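You operate a simulated robot arm through the tools that you are given. There is no shell and no other tool. Be economical: measure what you need, move in short steps, check, and stop when the job is done.

You are at the controls of a simulated robot arm. One attempt, no reset.

TASK
Open the reject box lid.
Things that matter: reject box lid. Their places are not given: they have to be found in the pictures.

Only the result counts: the job must be done as asked and must still hold three seconds after the hand-in. Knocking over, shifting, dropping, spilling or breaking anything else fails it. Lids that push on must go on centred and level and be pressed home; caps that screw on are set level and turned clockwise until they are tight.

THE ROBOT
A 6-joint arm with a two-finger parallel gripper, fixed in place. Base frame: the origin is at the foot of the arm, x ahead of it, y to its left, z up. Lengths are in mm, angles in degrees, forces in N, time in s.
Its first joint turns from -66.0 to 66.0 degrees. Payload 2.9 kg.
The tool frame sits at the grasp point between the pads (the TCP): z along the fingers, y along the line on which they close. The tips reach 30 mm beyond it. Largest opening 110 mm; finger width 20, thickness 10; the body of the gripper, 48 by 112 mm, starts 55 mm behind the TCP.
Orientation is that of the tool frame in the base frame, as a unit quaternion [x, y, z, w]. With the fingers straight down and closing along the base's y, the tool's x points along the base's -x, its y along +y and its z along -z.

THE INTERFACE
- The arm moves only by the tool move_arm. Its argument "plan" is a list of rows, each a list of 7 numbers: the turn, a rotation vector about the tool's x, y, z in degrees, then the shift along the tool's x, y, z in cm, then the gripper command, from -1 (fully open) to 1 (shut), values between in proportion. In form: [[ax, ay, az, tx, ty, tz, gripper], ...]. A call has 1 to 10 rows; each row is the pose to reach, as a shift and turn from the pose commanded when the call began, along the tool's axes at that moment. A row lasts 0.2 s, in which the tool goes at most 50 mm and 8.6 degrees; a call with a longer step from one row to the next is refused whole, and so is a gripper value outside its range. A pose out of reach is approached as far as the arm can. The call stops where the force on the tool passes 40 N (or 10 N more than at its start, if that is more) or the arm is blocked; 0.2 s more then pass. The fingers move at their own pace (about 108 mm/s each) and stop on an object; they squeeze with about 34 N. The grip force told is the motor's: it shows also when the fingers shut on nothing. Time passes only in rows, and 0.2 s behind the last, so rows that repeat a pose let the fingers close. It gives the time, the measured TCP pose, the force on the tool (base axes), the opening and the grip force at its end, in the units of the frame above (readings bear some noise), and new pictures: "show" is both (left out), scene, wrist or none.
- Cameras (640 x 400 px; columns grow to the right, rows downward): "scene" is fixed at [73.1, 425.8, 1394.8]; the picture's right is [-0.81, -0.58, 0.00], its down [-0.27, 0.38, -0.88] and it looks along [0.52, -0.72, -0.47] (base axes); focal length 375 px, centre (320, 200). "wrist" rides on the gripper at [-36, 0, -57] in the tool frame; the picture's right is [0.00, -1.00, 0.00], its down [0.97, 0.00, -0.24] and it looks along [0.24, 0.00, 0.97] (tool axes); focal length 218 px, centre (320, 200).
- measure_at(camera, pixels): for up to 12 pixels [column, row] of the newest picture of that camera ("zoom" is the newest enlarged one), the place [x, y, z] in the base frame of the surface seen there, good to about 3 mm. No time passes.
- zoom(camera, box): a new picture of the part [left, top, right, bottom] of that camera's present view, enlarged. No time passes.
- close_job(): hands the job in; it is judged then, once.

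Work in short steps. Measure before you move; look again where a grasp or a placing could have gone wrong, and mend it. You have 60 turns and 120 pictures in all, those below and enlarged ones among them. Open the gripper and draw the arm clear of the work before you hand the job in, unless the task says otherwise; then end with one line.

The tools are called after "Emit:" by a JSON object that holds its "name" and its "arguments". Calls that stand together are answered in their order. move_arm: Moves the arm, as the interface text tells. Its arguments: {"type":"object","properties":{"plan":{"type":"array"},"show":{"type":"string","enum":["both","scene","wrist","none"]}},"required":["plan"]} The other tools are called the same way: measure_at (camera, pixels) gives the place of the surface under pixels of a picture; zoom (camera, box) takes an enlarged picture of a part of a camera's view; close_job () hands the job in.

At the start:

```text
clock: 0.0
tcp_pos: [420.7, -195.3, 1152.9]
tcp_rot: [0.0, 1.0, -0.001, 0.0]
wrist_force: [0.9, 0.4, 0.5]
grip_width: 109.9
grip_force: 0.1
```

scene: 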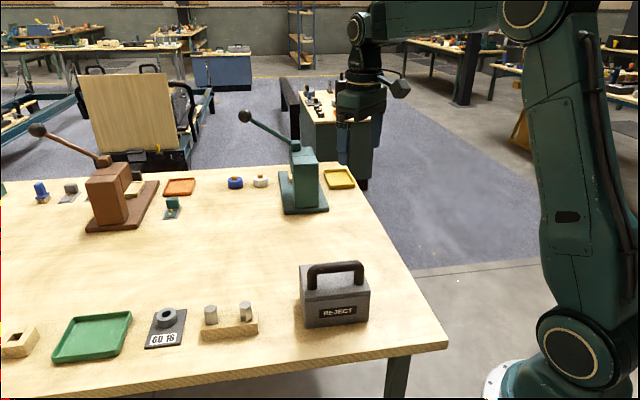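
wrist: 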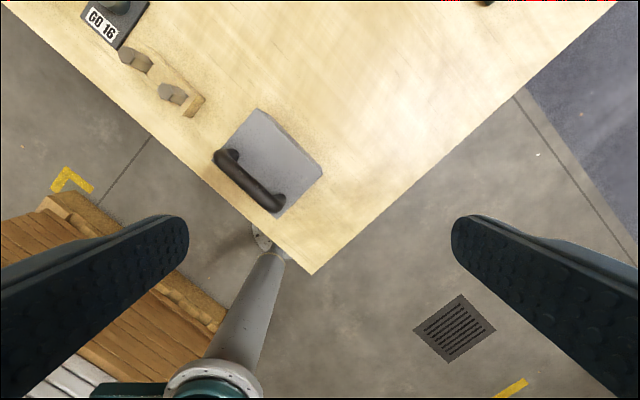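

The reject box is at about (335,295) in the scene picture, with a dark handle on top. I zoom in to see the lid, the hinge and the handle.

Emit:
{"name": "zoom", "arguments": {"camera": "scene", "box": [270, 240, 400, 340]}}

Emit:
{"name": "zoom", "arguments": {"camera": "wrist", "box": [190, 90, 350, 230]}}

Emit:
{"name": "measure_at", "arguments": {"camera": "wrist", "pixels": [[220, 155], [250, 183], [278, 204], [258, 108], [321, 170], [215, 165], [285, 214], [290, 150], [232, 140], [300, 195]]}}

Emit:
{"name": "measure_at", "arguments": {"camera": "scene", "pixels": [[300, 295], [304, 327], [368, 318], [370, 290], [335, 266], [311, 285], [360, 280], [335, 312], [300, 267]]}}

```text
4.00 times, centred on (335, 290) of scene
```

zoom: 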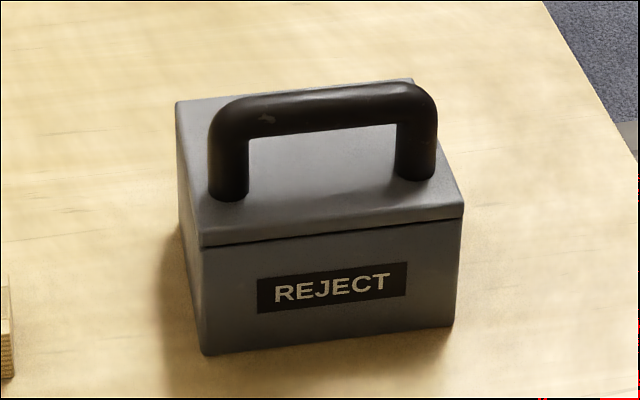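

```text
2.86 times, centred on (270, 160) of wrist
```

zoom: 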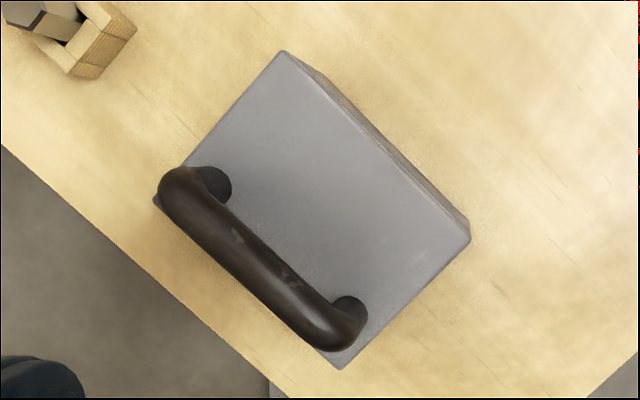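

```text
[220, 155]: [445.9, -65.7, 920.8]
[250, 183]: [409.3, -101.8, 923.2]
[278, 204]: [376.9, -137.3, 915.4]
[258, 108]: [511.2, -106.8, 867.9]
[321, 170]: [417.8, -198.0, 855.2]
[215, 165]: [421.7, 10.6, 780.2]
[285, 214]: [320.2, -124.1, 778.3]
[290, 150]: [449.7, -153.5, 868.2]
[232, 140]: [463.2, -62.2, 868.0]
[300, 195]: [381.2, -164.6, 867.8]
```

```text
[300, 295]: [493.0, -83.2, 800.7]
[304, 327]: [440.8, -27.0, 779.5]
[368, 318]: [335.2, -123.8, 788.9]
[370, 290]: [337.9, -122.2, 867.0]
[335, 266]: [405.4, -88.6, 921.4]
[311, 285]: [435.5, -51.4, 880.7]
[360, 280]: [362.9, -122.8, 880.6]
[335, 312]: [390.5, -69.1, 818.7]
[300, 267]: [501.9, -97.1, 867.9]
```

The lid top is at z≈868 and the handle bar's top is at z≈922. The bar runs from about (446,-66) to (377,-137) near the REJECT front, so the hinge should be at the far edge, about (511,-107) to (418,-198). I yaw -46° to close across the bar and move above it.

Emit:
{"name": "move_arm", "arguments": {"plan": [[0, 0, -8, 0.2, 1.5, 2, -1], [0, 0, -16, 0.4, 3, 4, -1], [0, 0, -24, 0.6, 5, 7, -1], [0, 0, -32, 0.8, 7, 10, -1], [0, 0, -40, 1.0, 9, 13, -1], [0, 0, -46, 1.0, 9.4, 15.3, -1], [0, 0, -46, 1.0, 9.4, 15.3, -1]]}}

```text
clock: 1.6
tcp_pos: [409.3, -100.6, 998.7]
tcp_rot: [-0.392, 0.92, 0.0, 0.001]
wrist_force: [-0.1, 0.1, 0.3]
grip_width: 109.9
grip_force: 0.1
```

scene: 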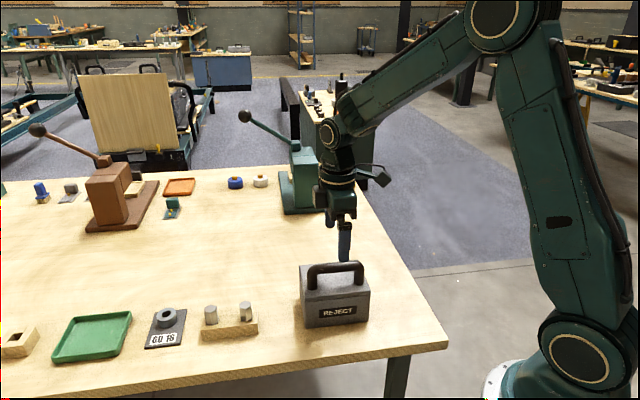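
wrist: 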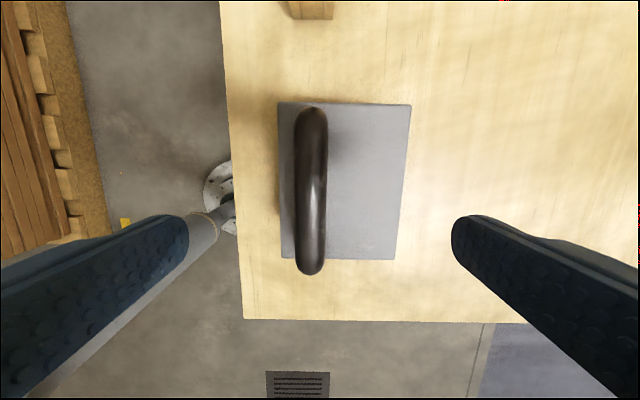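

The bar is now vertical in the wrist picture, around column 311, rows 108–275, so the yaw is close. I measure the bar, the lid edges and the table.

Emit:
{"name": "measure_at", "arguments": {"camera": "wrist", "pixels": [[311, 120], [311, 190], [311, 260], [297, 190], [325, 190], [281, 110], [283, 255], [408, 110], [394, 255], [360, 180], [440, 180], [401, 180]]}}

Emit:
{"name": "zoom", "arguments": {"camera": "wrist", "box": [260, 90, 428, 285]}}

```text
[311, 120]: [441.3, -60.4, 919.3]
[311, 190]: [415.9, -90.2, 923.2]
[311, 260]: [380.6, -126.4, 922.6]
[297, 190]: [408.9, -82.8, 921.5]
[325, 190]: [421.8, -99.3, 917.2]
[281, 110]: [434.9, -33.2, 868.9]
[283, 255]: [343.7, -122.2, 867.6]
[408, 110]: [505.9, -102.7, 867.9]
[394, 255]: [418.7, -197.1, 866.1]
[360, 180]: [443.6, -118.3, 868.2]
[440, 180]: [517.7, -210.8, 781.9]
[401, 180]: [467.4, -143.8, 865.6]
```

```text
2.05 times, centred on (344, 188) of wrist
```

zoom: 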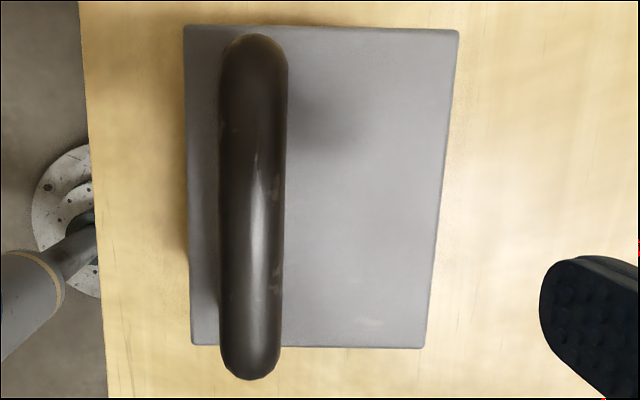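

The bar centre is about (411,-93,913), roughly 20 mm thick, and 76 mm in front of the back edge. I tilt +20° so the body leans to the front, part-close the fingers and stop 60 mm short of the bar.

Emit:
{"name": "move_arm", "arguments": {"plan": [[7, 0, 0, -0.2, 0.8, 0.8, 0.2], [14, 0, 0, -0.4, 1.6, 1.7, 0.2], [20, 0, 0, -0.6, 2.45, 2.56, 0.2], [20, 0, 0, -0.6, 2.45, 2.56, 0.2]]}}

```text
clock: 2.6
tcp_pos: [398.1, -78.9, 974.8]
tcp_rot: [-0.385, 0.906, -0.161, 0.069]
wrist_force: [-0.4, -0.5, 0.2]
grip_width: 44.0
grip_force: 0.0
```

scene: 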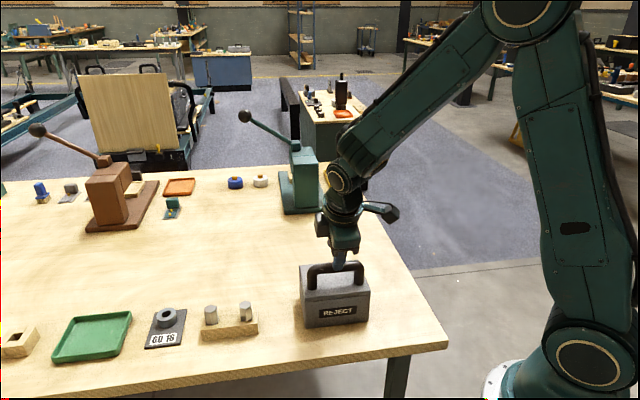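
wrist: 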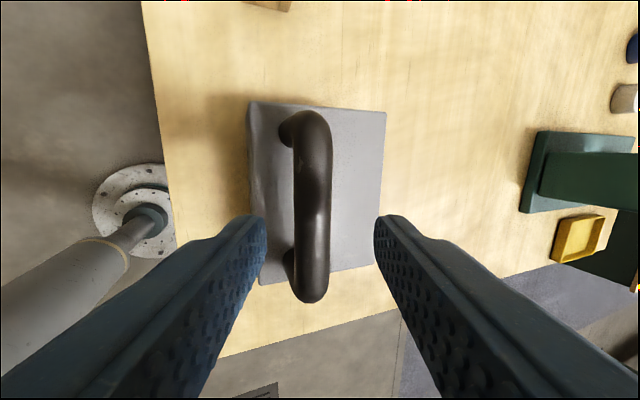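

The bar, at column 313, is centred between the fingertips (columns 265–375). I advance 58 mm along the fingers with them still open.

Emit:
{"name": "move_arm", "arguments": {"plan": [[0, 0, 0, 0, 0, 2, 0.2], [0, 0, 0, 0, 0, 4, 0.2], [0, 0, 0, 0, 0, 5.8, 0.2], [0, 0, 0, 0, 0, 5.8, 0.2]]}}

```text
clock: 3.6
tcp_pos: [410.0, -93.0, 920.4]
tcp_rot: [-0.384, 0.907, -0.16, 0.068]
wrist_force: [-0.4, -0.4, 0.8]
grip_width: 44.1
grip_force: 0.2
```

scene: 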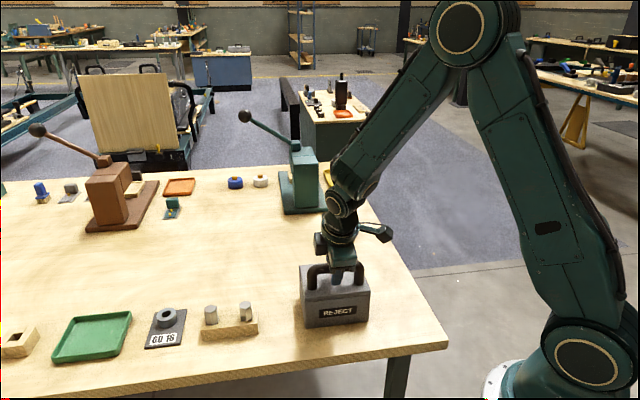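
wrist: 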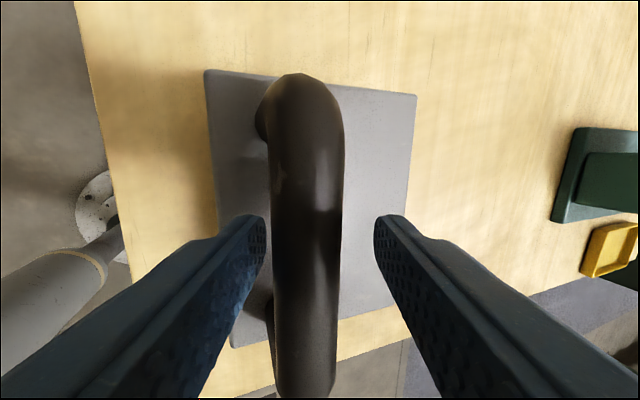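

The bar, at columns 272–343, sits about 3 mm toward the front finger. I shift 0.25 cm in +y and close.

Emit:
{"name": "move_arm", "arguments": {"plan": [[0, 0, 0, 0, 0.25, 0, 0.2], [0, 0, 0, 0, 0.25, 0, 1], [0, 0, 0, 0, 0.25, 0, 1], [0, 0, 0, 0, 0.25, 0, 1]], "show": "wrist"}}

```text
clock: 4.6
tcp_pos: [408.9, -92.8, 920.5]
tcp_rot: [-0.385, 0.907, -0.159, 0.067]
wrist_force: [-6.1, 7.7, 1.3]
grip_width: 21.5
grip_force: 45.2
```

wrist: 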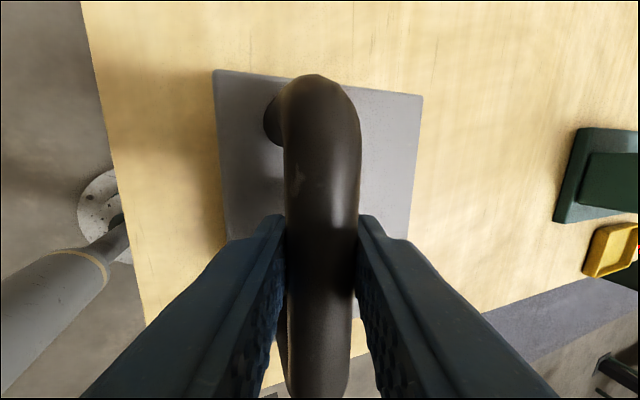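

The bar is gripped at 21.5 mm. I now follow an arc about the assumed back-edge hinge, first by 15°, watching the force.

Emit:
{"name": "move_arm", "arguments": {"plan": [[-3.7, 0, 0, 0, -0.55, -0.31, 1], [-7.5, 0, 0, 0, -1.13, -0.62, 1], [-11.2, 0, 0, 0, -1.73, -0.86, 1], [-15, 0, 0, 0, -2.33, -1.08, 1]]}}

```text
clock: 5.4
tcp_pos: [416.1, -99.0, 931.7]
tcp_rot: [-0.389, 0.917, -0.081, 0.034]
wrist_force: [-6.7, 4.9, 7.6]
grip_width: 21.2
grip_force: 44.7
stopped in row 3: the force on the tool passed its limit (the readings are from after the stop); the commanded pose is now the measured one
```

scene: 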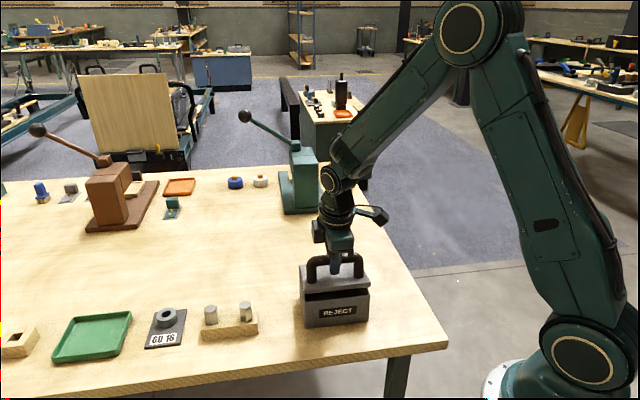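
wrist: 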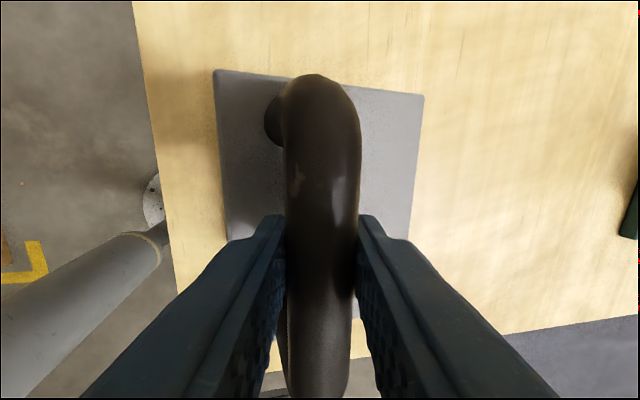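

The lid is opening: a dark gap shows above the REJECT label. The step stopped on force at about 10°. I fit the hinge from that motion at roughly 65 mm behind and 66 mm below the TCP, and carry on more slowly.

Emit:
{"name": "move_arm", "arguments": {"plan": [[-2.5, 0, 0, 0, -0.34, -0.22, 1], [-5, 0, 0, 0, -0.68, -0.43, 1], [-7.5, 0, 0, 0, -1.04, -0.62, 1], [-10, 0, 0, 0, -1.4, -0.79, 1], [-12.5, 0, 0, 0, -1.77, -0.95, 1], [-15, 0, 0, 0, -2.14, -1.09, 1]]}}

Emit:
{"name": "zoom", "arguments": {"camera": "scene", "box": [270, 220, 400, 340]}}

```text
clock: 6.8
tcp_pos: [429.8, -113.1, 946.4]
tcp_rot: [-0.39, 0.92, 0.039, -0.016]
wrist_force: [-15.1, 8.7, 25.3]
grip_width: 21.5
grip_force: 44.5
```

scene: 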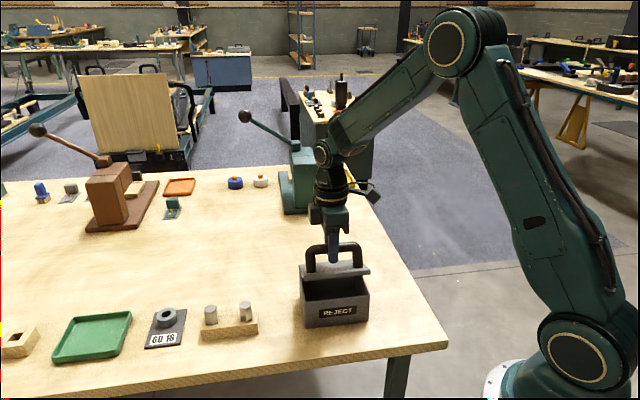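
wrist: 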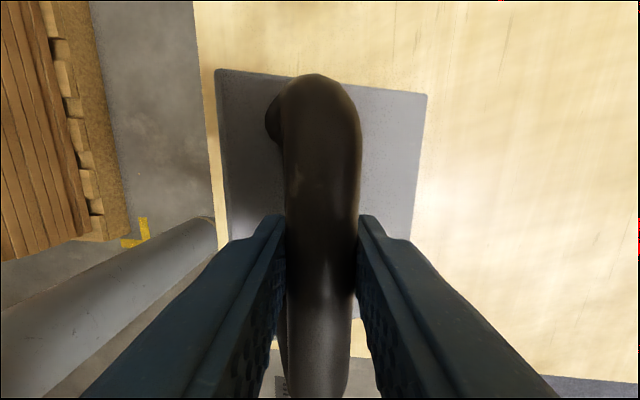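

```text
3.33 times, centred on (335, 280) of scene
```

zoom: 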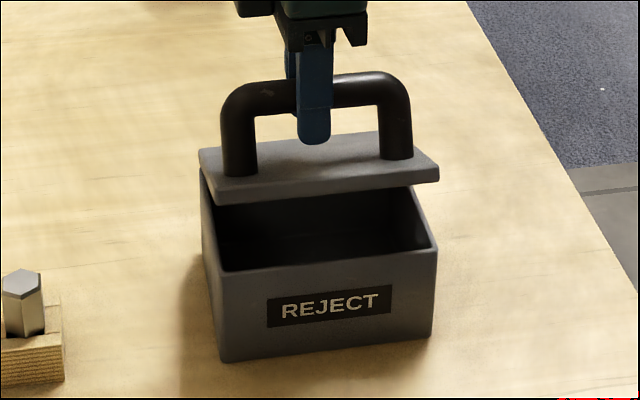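

The lid is hinged at the back and now open about 25°. The force of about 30 N points outward along the handle radius, so I shift 2 mm outward to check it.

Emit:
{"name": "move_arm", "arguments": {"plan": [[0, 0, 0, 0, 0.05, -0.09, 1], [0, 0, 0, 0, 0.1, -0.18, 1]], "show": "none"}}

```text
clock: 7.4
tcp_pos: [429.9, -112.6, 947.6]
tcp_rot: [-0.39, 0.92, 0.04, -0.017]
wrist_force: [-5.3, 1.3, 4.9]
grip_width: 21.7
grip_force: 44.9
```

The force fell to about 7 N, which puts the hinge near u=435, z=866. I continue the arc by 20°.

Emit:
{"name": "move_arm", "arguments": {"plan": [[-2.5, 0, 0, 0, -0.34, -0.23, 1], [-5, 0, 0, 0, -0.69, -0.44, 1], [-7.5, 0, 0, 0, -1.05, -0.64, 1], [-10, 0, 0, 0, -1.41, -0.83, 1], [-12.5, 0, 0, 0, -1.78, -0.99, 1], [-15, 0, 0, 0, -2.16, -1.14, 1], [-17.5, 0, 0, 0, -2.55, -1.27, 1], [-20, 0, 0, 0, -2.94, -1.39, 1]], "show": "scene"}}

```text
clock: 9.2
tcp_pos: [451.2, -134.4, 959.0]
tcp_rot: [-0.381, 0.899, 0.199, -0.085]
wrist_force: [-5.6, -11.9, -19.3]
grip_width: 21.4
grip_force: 45.2
```

scene: 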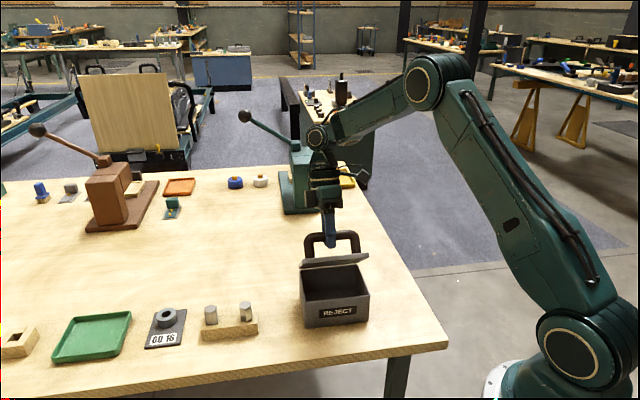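

The lid is at about 45°. The force is now about 19 N inward and 12 N along the bar, so I correct 1 mm in both and continue another 20°.

Emit:
{"name": "move_arm", "arguments": {"plan": [[0, 0, 0, 0.1, -0.04, 0.09, 1], [-2.5, 0, 0, 0.1, -0.38, -0.13, 1], [-5, 0, 0, 0.1, -0.74, -0.35, 1], [-7.5, 0, 0, 0.1, -1.1, -0.53, 1], [-10, 0, 0, 0.12, -1.46, -0.71, 1], [-12.5, 0, 0, 0.14, -1.83, -0.87, 1], [-15, 0, 0, 0.16, -2.2, -1.02, 1], [-17.5, 0, 0, 0.18, -2.58, -1.14, 1], [-20, 0, 0, 0.2, -2.97, -1.25, 1]], "show": "scene"}}

```text
clock: 10.2
tcp_pos: [453.2, -136.9, 959.7]
tcp_rot: [-0.378, 0.889, 0.24, -0.094]
wrist_force: [-3.1, 2.4, 8.2]
grip_width: 21.5
grip_force: 45.6
out of reach, approached as far as the arm can: row 3, 4, 5
stopped in row 5: the force on the tool passed its limit (the readings are from after the stop); the commanded pose is now the measured one
```

scene: 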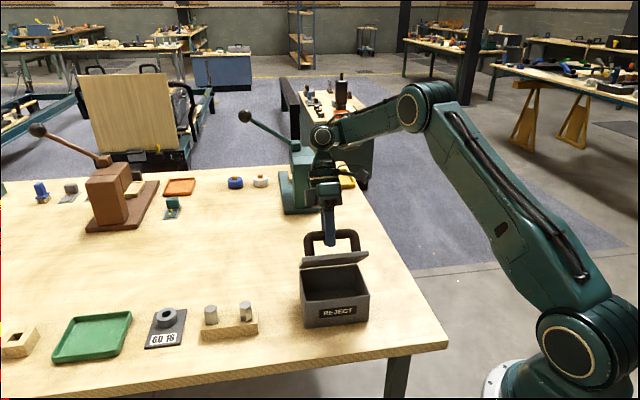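

The wrist can't tilt beyond about -30°. I loosen the fingers to about 30 mm so the bar can turn between them, ease the tilt and push the bar on along the arc.

Emit:
{"name": "move_arm", "arguments": {"plan": [[0, 0, 0, 0, 0, 0, 0.45], [2, 0, 0, 0, -0.1, 0, 0.45], [4, 0, 0, 0, -0.56, -0.3, 0.45], [6, 0, 0, 0, -1.12, -0.6, 0.45], [8, 0, 0, 0, -1.7, -0.88, 0.45], [10, 0, 0, 0, -2.27, -1.16, 0.45]]}}

Emit:
{"name": "zoom", "arguments": {"camera": "scene", "box": [270, 200, 400, 340]}}

```text
clock: 11.6
tcp_pos: [473.1, -153.3, 957.5]
tcp_rot: [-0.386, 0.906, 0.163, -0.061]
wrist_force: [-0.3, -0.7, -0.1]
grip_width: 30.2
grip_force: 0.2
```

scene: 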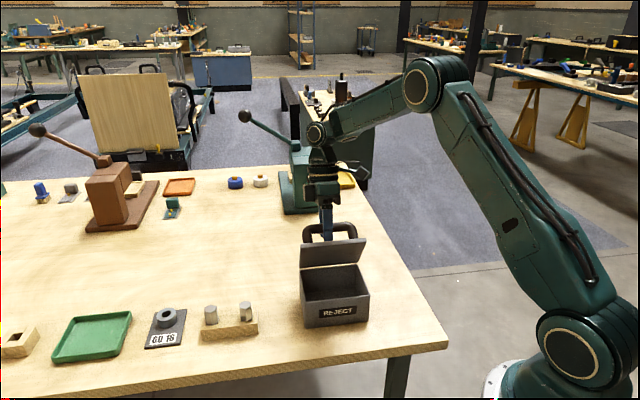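
wrist: 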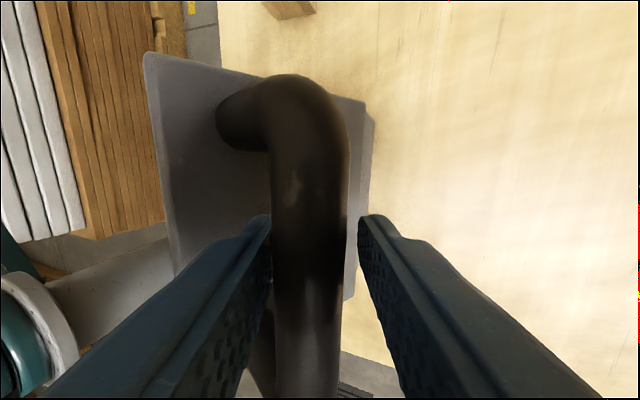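

```text
2.86 times, centred on (335, 270) of scene
```

zoom: 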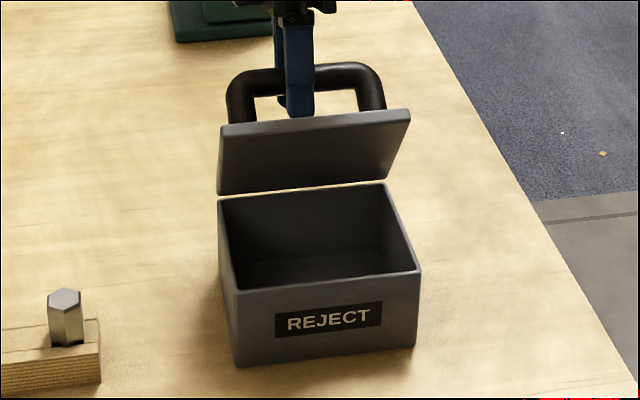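

The lid is about 60° open and the bar turns freely between the loose fingers. I keep pushing along the arc, past upright.

Emit:
{"name": "move_arm", "arguments": {"plan": [[0, 0, 0, 0, -0.62, -0.14, 0.45], [0, 0, 0, 0, -1.24, -0.26, 0.45], [0, 0, 0, 0, -1.87, -0.27, 0.45], [0, 0, 0, 0, -2.51, -0.26, 0.45], [0, 0, 0, 0, -3.15, -0.18, 0.45], [0, 0, 0, 0, -3.79, -0.08, 0.45], [0, 0, 0, 0, -4.4, 0.09, 0.45], [0, 0, 0, 0, -5.03, 0.28, 0.45]]}}

Emit:
{"name": "zoom", "arguments": {"camera": "scene", "box": [270, 200, 400, 340]}}

```text
clock: 13.4
tcp_pos: [506.4, -185.5, 938.5]
tcp_rot: [-0.385, 0.906, 0.164, -0.061]
wrist_force: [-0.3, -1.3, -0.1]
grip_width: 29.9
grip_force: 0.2
```

scene: 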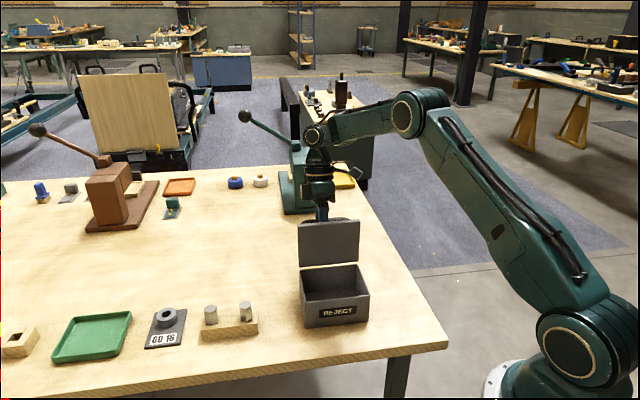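
wrist: 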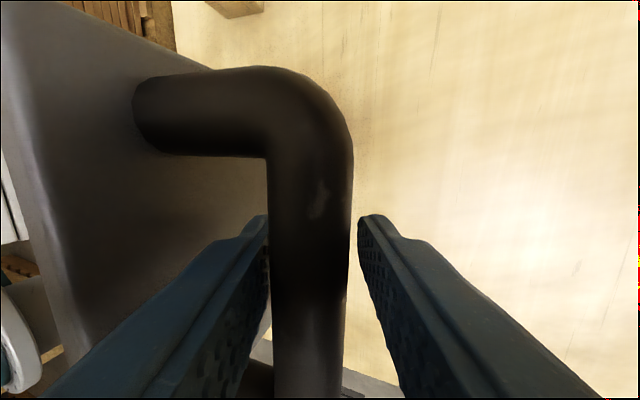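

```text
2.86 times, centred on (335, 270) of scene
```

zoom: 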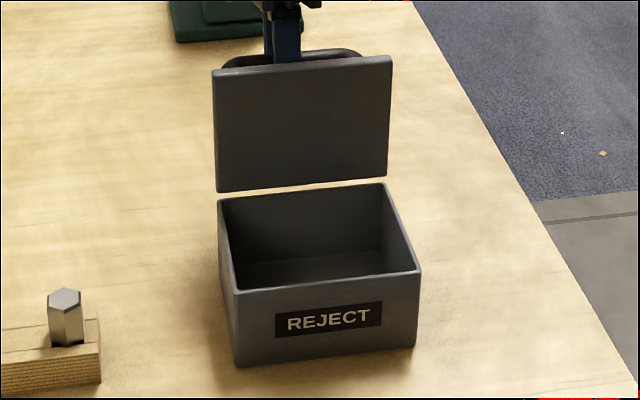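

The lid is now about upright, at around 90°. I push it further past vertical so that it rests open by itself, and watch for a stop.

Emit:
{"name": "move_arm", "arguments": {"plan": [[0, 0, 0, 0, -0.6, 0.28, 0.45], [0, 0, 0, 0, -1.2, 0.59, 0.45], [0, 0, 0, 0, -1.75, 0.92, 0.45], [0, 0, 0, 0, -2.3, 1.28, 0.45], [0, 0, 0, 0, -2.8, 1.69, 0.45], [0, 0, 0, 0, -3.29, 2.11, 0.45]]}}

Emit:
{"name": "zoom", "arguments": {"camera": "scene", "box": [270, 200, 400, 340]}}

```text
clock: 14.8
tcp_pos: [523.6, -201.2, 909.2]
tcp_rot: [-0.387, 0.906, 0.163, -0.061]
wrist_force: [-17.4, 20.0, 22.8]
grip_width: 46.8
grip_force: 16.2
```

scene: 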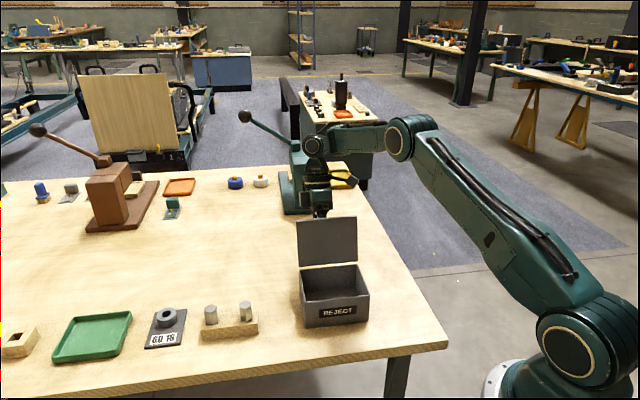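
wrist: 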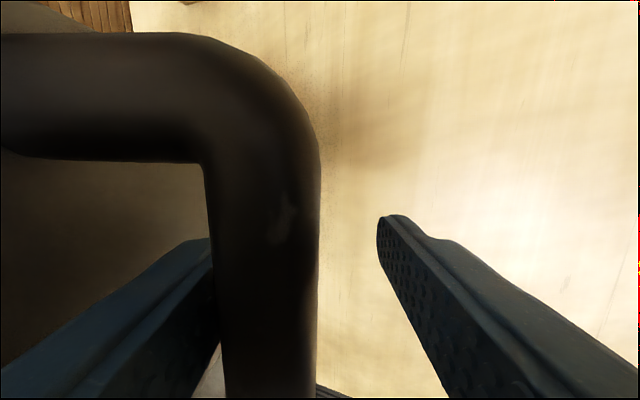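

```text
2.86 times, centred on (335, 270) of scene
```

zoom: 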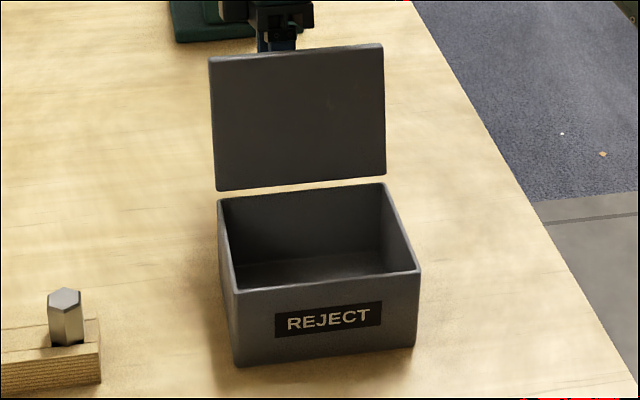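

The lid has reached its stop at about 100°, and the front finger was pushed back to a 46.8 mm opening. I back off 12 mm toward the front to take the load off and centre the bar with clearance both sides.

Emit:
{"name": "move_arm", "arguments": {"plan": [[0, 0, 0, 0, 0.4, 0, 0.15], [0, 0, 0, 0, 0.8, 0, 0.15], [0, 0, 0, 0, 1.2, 0, 0.15], [0, 0, 0, 0, 1.2, 0, 0.15]]}}

Emit:
{"name": "zoom", "arguments": {"camera": "scene", "box": [270, 200, 400, 340]}}

```text
clock: 15.8
tcp_pos: [515.4, -195.4, 911.4]
tcp_rot: [-0.385, 0.907, 0.163, -0.06]
wrist_force: [-0.5, 0.2, 0.4]
grip_width: 46.8
grip_force: 0.0
```

scene: 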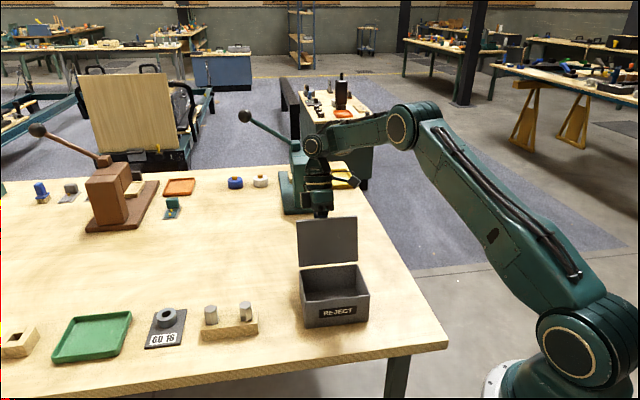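
wrist: 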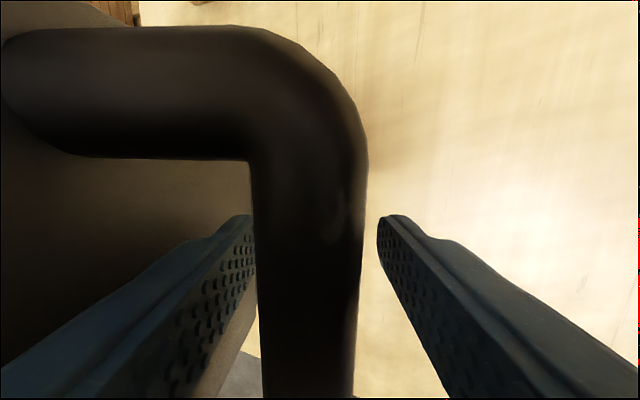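

```text
2.86 times, centred on (335, 270) of scene
```

zoom: 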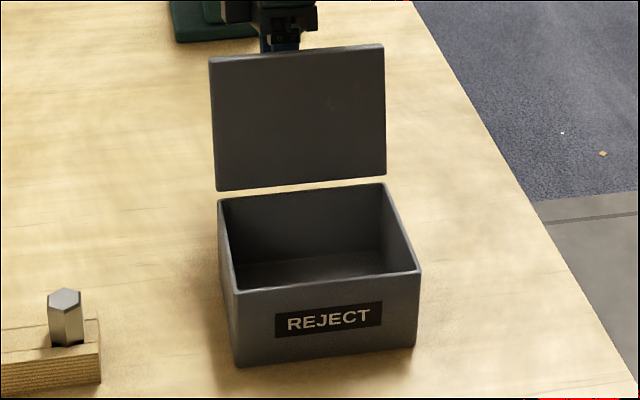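

There is no contact force, the lid holds at its stop, and the bar is clear of both fingers. I withdraw straight back along the fingers, then open.

Emit:
{"name": "move_arm", "arguments": {"plan": [[0, 0, 0, 0, 0, -1.5, 0.15], [0, 0, 0, 0, 0, -3, 0.15], [0, 0, 0, 0, 0, -4.5, 0.15], [0, 0, 0, 0, 0, -6.5, 0.15], [0, 0, 0, 0, 0, -9, 0.15], [0, 0, 0, 0, 0, -13, 0.15], [0, 0, 0, 0, 0, -17, -1], [0, 0, 0, 0, 0, -17, -1]]}}

Emit:
{"name": "zoom", "arguments": {"camera": "scene", "box": [270, 200, 400, 340]}}

```text
clock: 16.7
tcp_pos: [498.2, -228.3, 946.1]
tcp_rot: [-0.387, 0.907, 0.158, -0.051]
wrist_force: [2.5, 1.3, 0.9]
grip_width: 46.6
grip_force: 0.1
out of reach, approached as far as the arm can: row 2, 3, 4
stopped in row 4: the force on the tool passed its limit (the readings are from after the stop); the commanded pose is now the measured one
```

scene: 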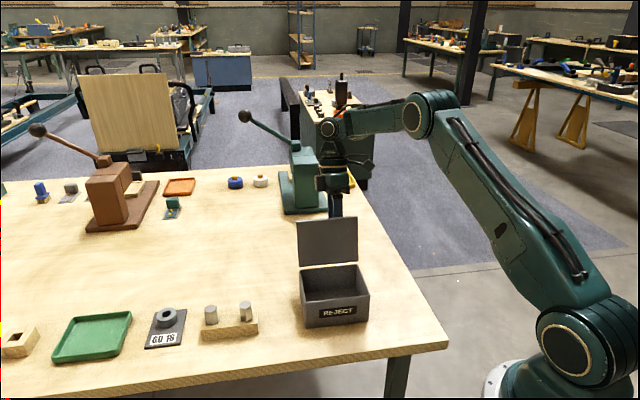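
wrist: 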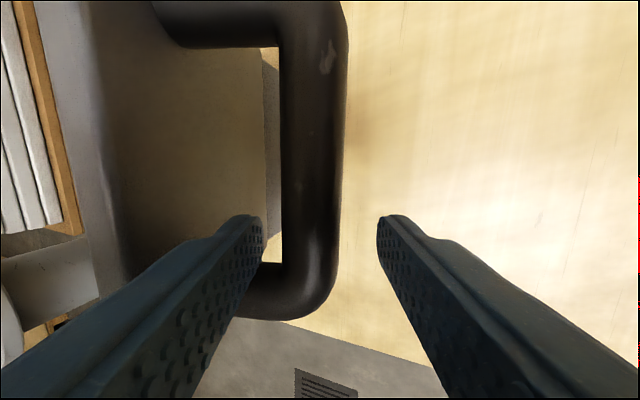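

```text
2.86 times, centred on (335, 270) of scene
```

zoom: 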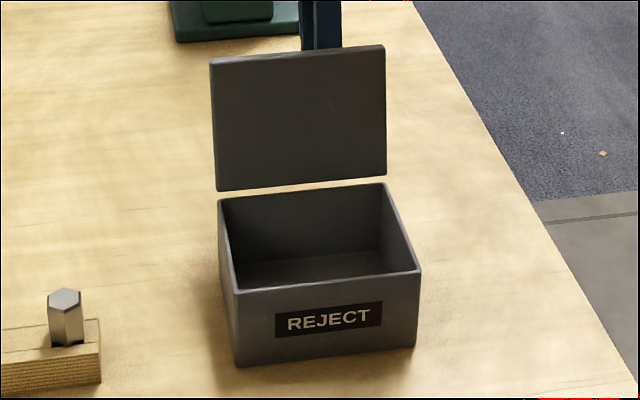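

The wrist limit made the hand slide along the bar to the near leg, but the lid and box haven't moved. I move back 15 mm along the bar, then go straight up while reducing the tilt.

Emit:
{"name": "move_arm", "arguments": {"plan": [[0, 0, 0, -0.8, 0, 0, 0.15], [0, 0, 0, -1.5, 0, 0, 0.15], [1, 0, 0, -1.5, 0.3, -0.9, 0.15], [2, 0, 0, -1.5, 0.6, -1.8, 0.15], [4, 0, 0, -1.5, 0.85, -2.8, 0.15], [6, 0, 0, -1.5, 1.1, -3.8, 0.15]]}}

```text
clock: 18.1
tcp_pos: [509.4, -216.6, 985.7]
tcp_rot: [-0.388, 0.914, 0.11, -0.032]
wrist_force: [-0.1, 0.8, -0.4]
grip_width: 46.7
grip_force: 0.0
```

scene: 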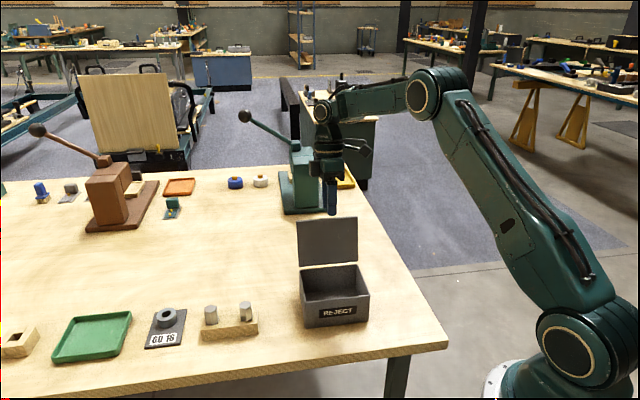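
wrist: 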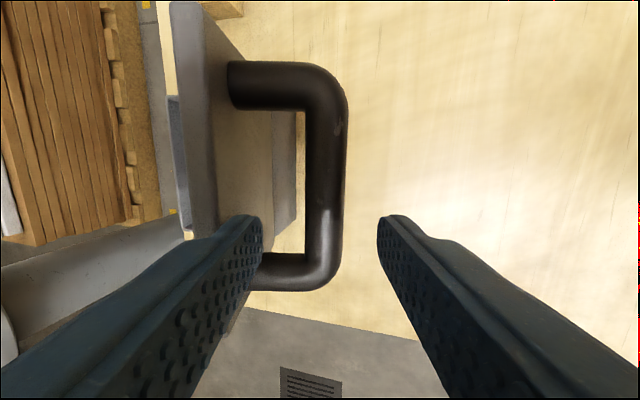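

The fingertips are now above the handle and free of contact. I continue straight up and open the gripper once clear.

Emit:
{"name": "move_arm", "arguments": {"plan": [[3, 0, 0, 0, 0.4, -2, 0.15], [6, 0, 0, 0, 0.9, -4.5, 0.15], [9, 0, 0, 0, 1.5, -8, 0.15], [12, 0, 0, 0, 2.0, -11, -1], [12, 0, 0, 0, 2.0, -12, -1], [12, 0, 0, 0, 2.0, -12, -1], [12, 0, 0, 0, 2.0, -12, -1]]}}

Emit:
{"name": "zoom", "arguments": {"camera": "scene", "box": [270, 200, 400, 340]}}

```text
clock: 19.7
tcp_pos: [511.6, -226.8, 1107.0]
tcp_rot: [-0.39, 0.921, 0.014, 0.009]
wrist_force: [-0.8, 0.1, 0.9]
grip_width: 109.8
grip_force: 0.0
```

scene: 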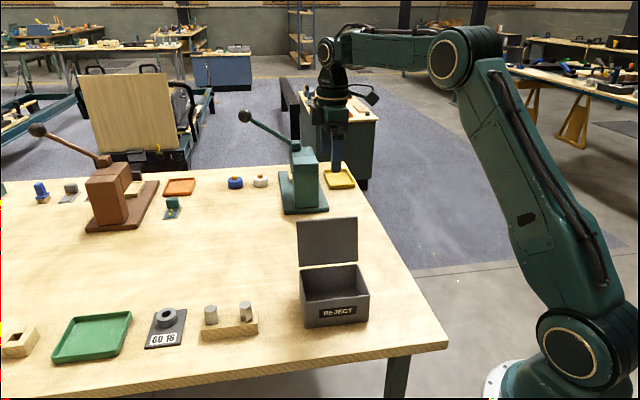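
wrist: 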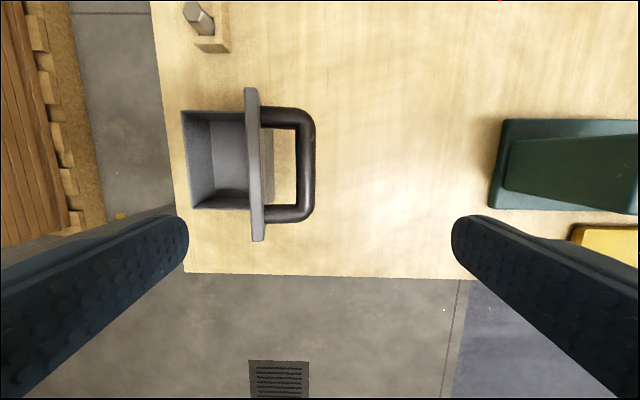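

```text
2.86 times, centred on (335, 270) of scene
```

zoom: 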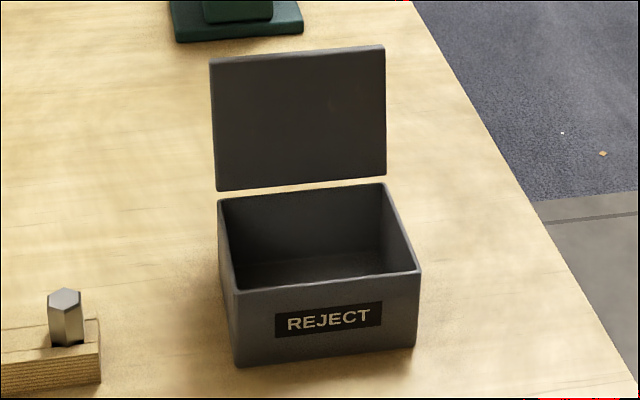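

The lid rests open by itself past vertical, the box hasn't moved, and the arm is clear with the gripper open. I hand the job in.

Emit:
{"name": "close_job", "arguments": {}}

```text
The job is handed in.
```

The reject box lid is open to about 100° and resting on its stop; in the last pictures the box had not visibly moved and the arm was clear with the gripper open. The job is handed in.
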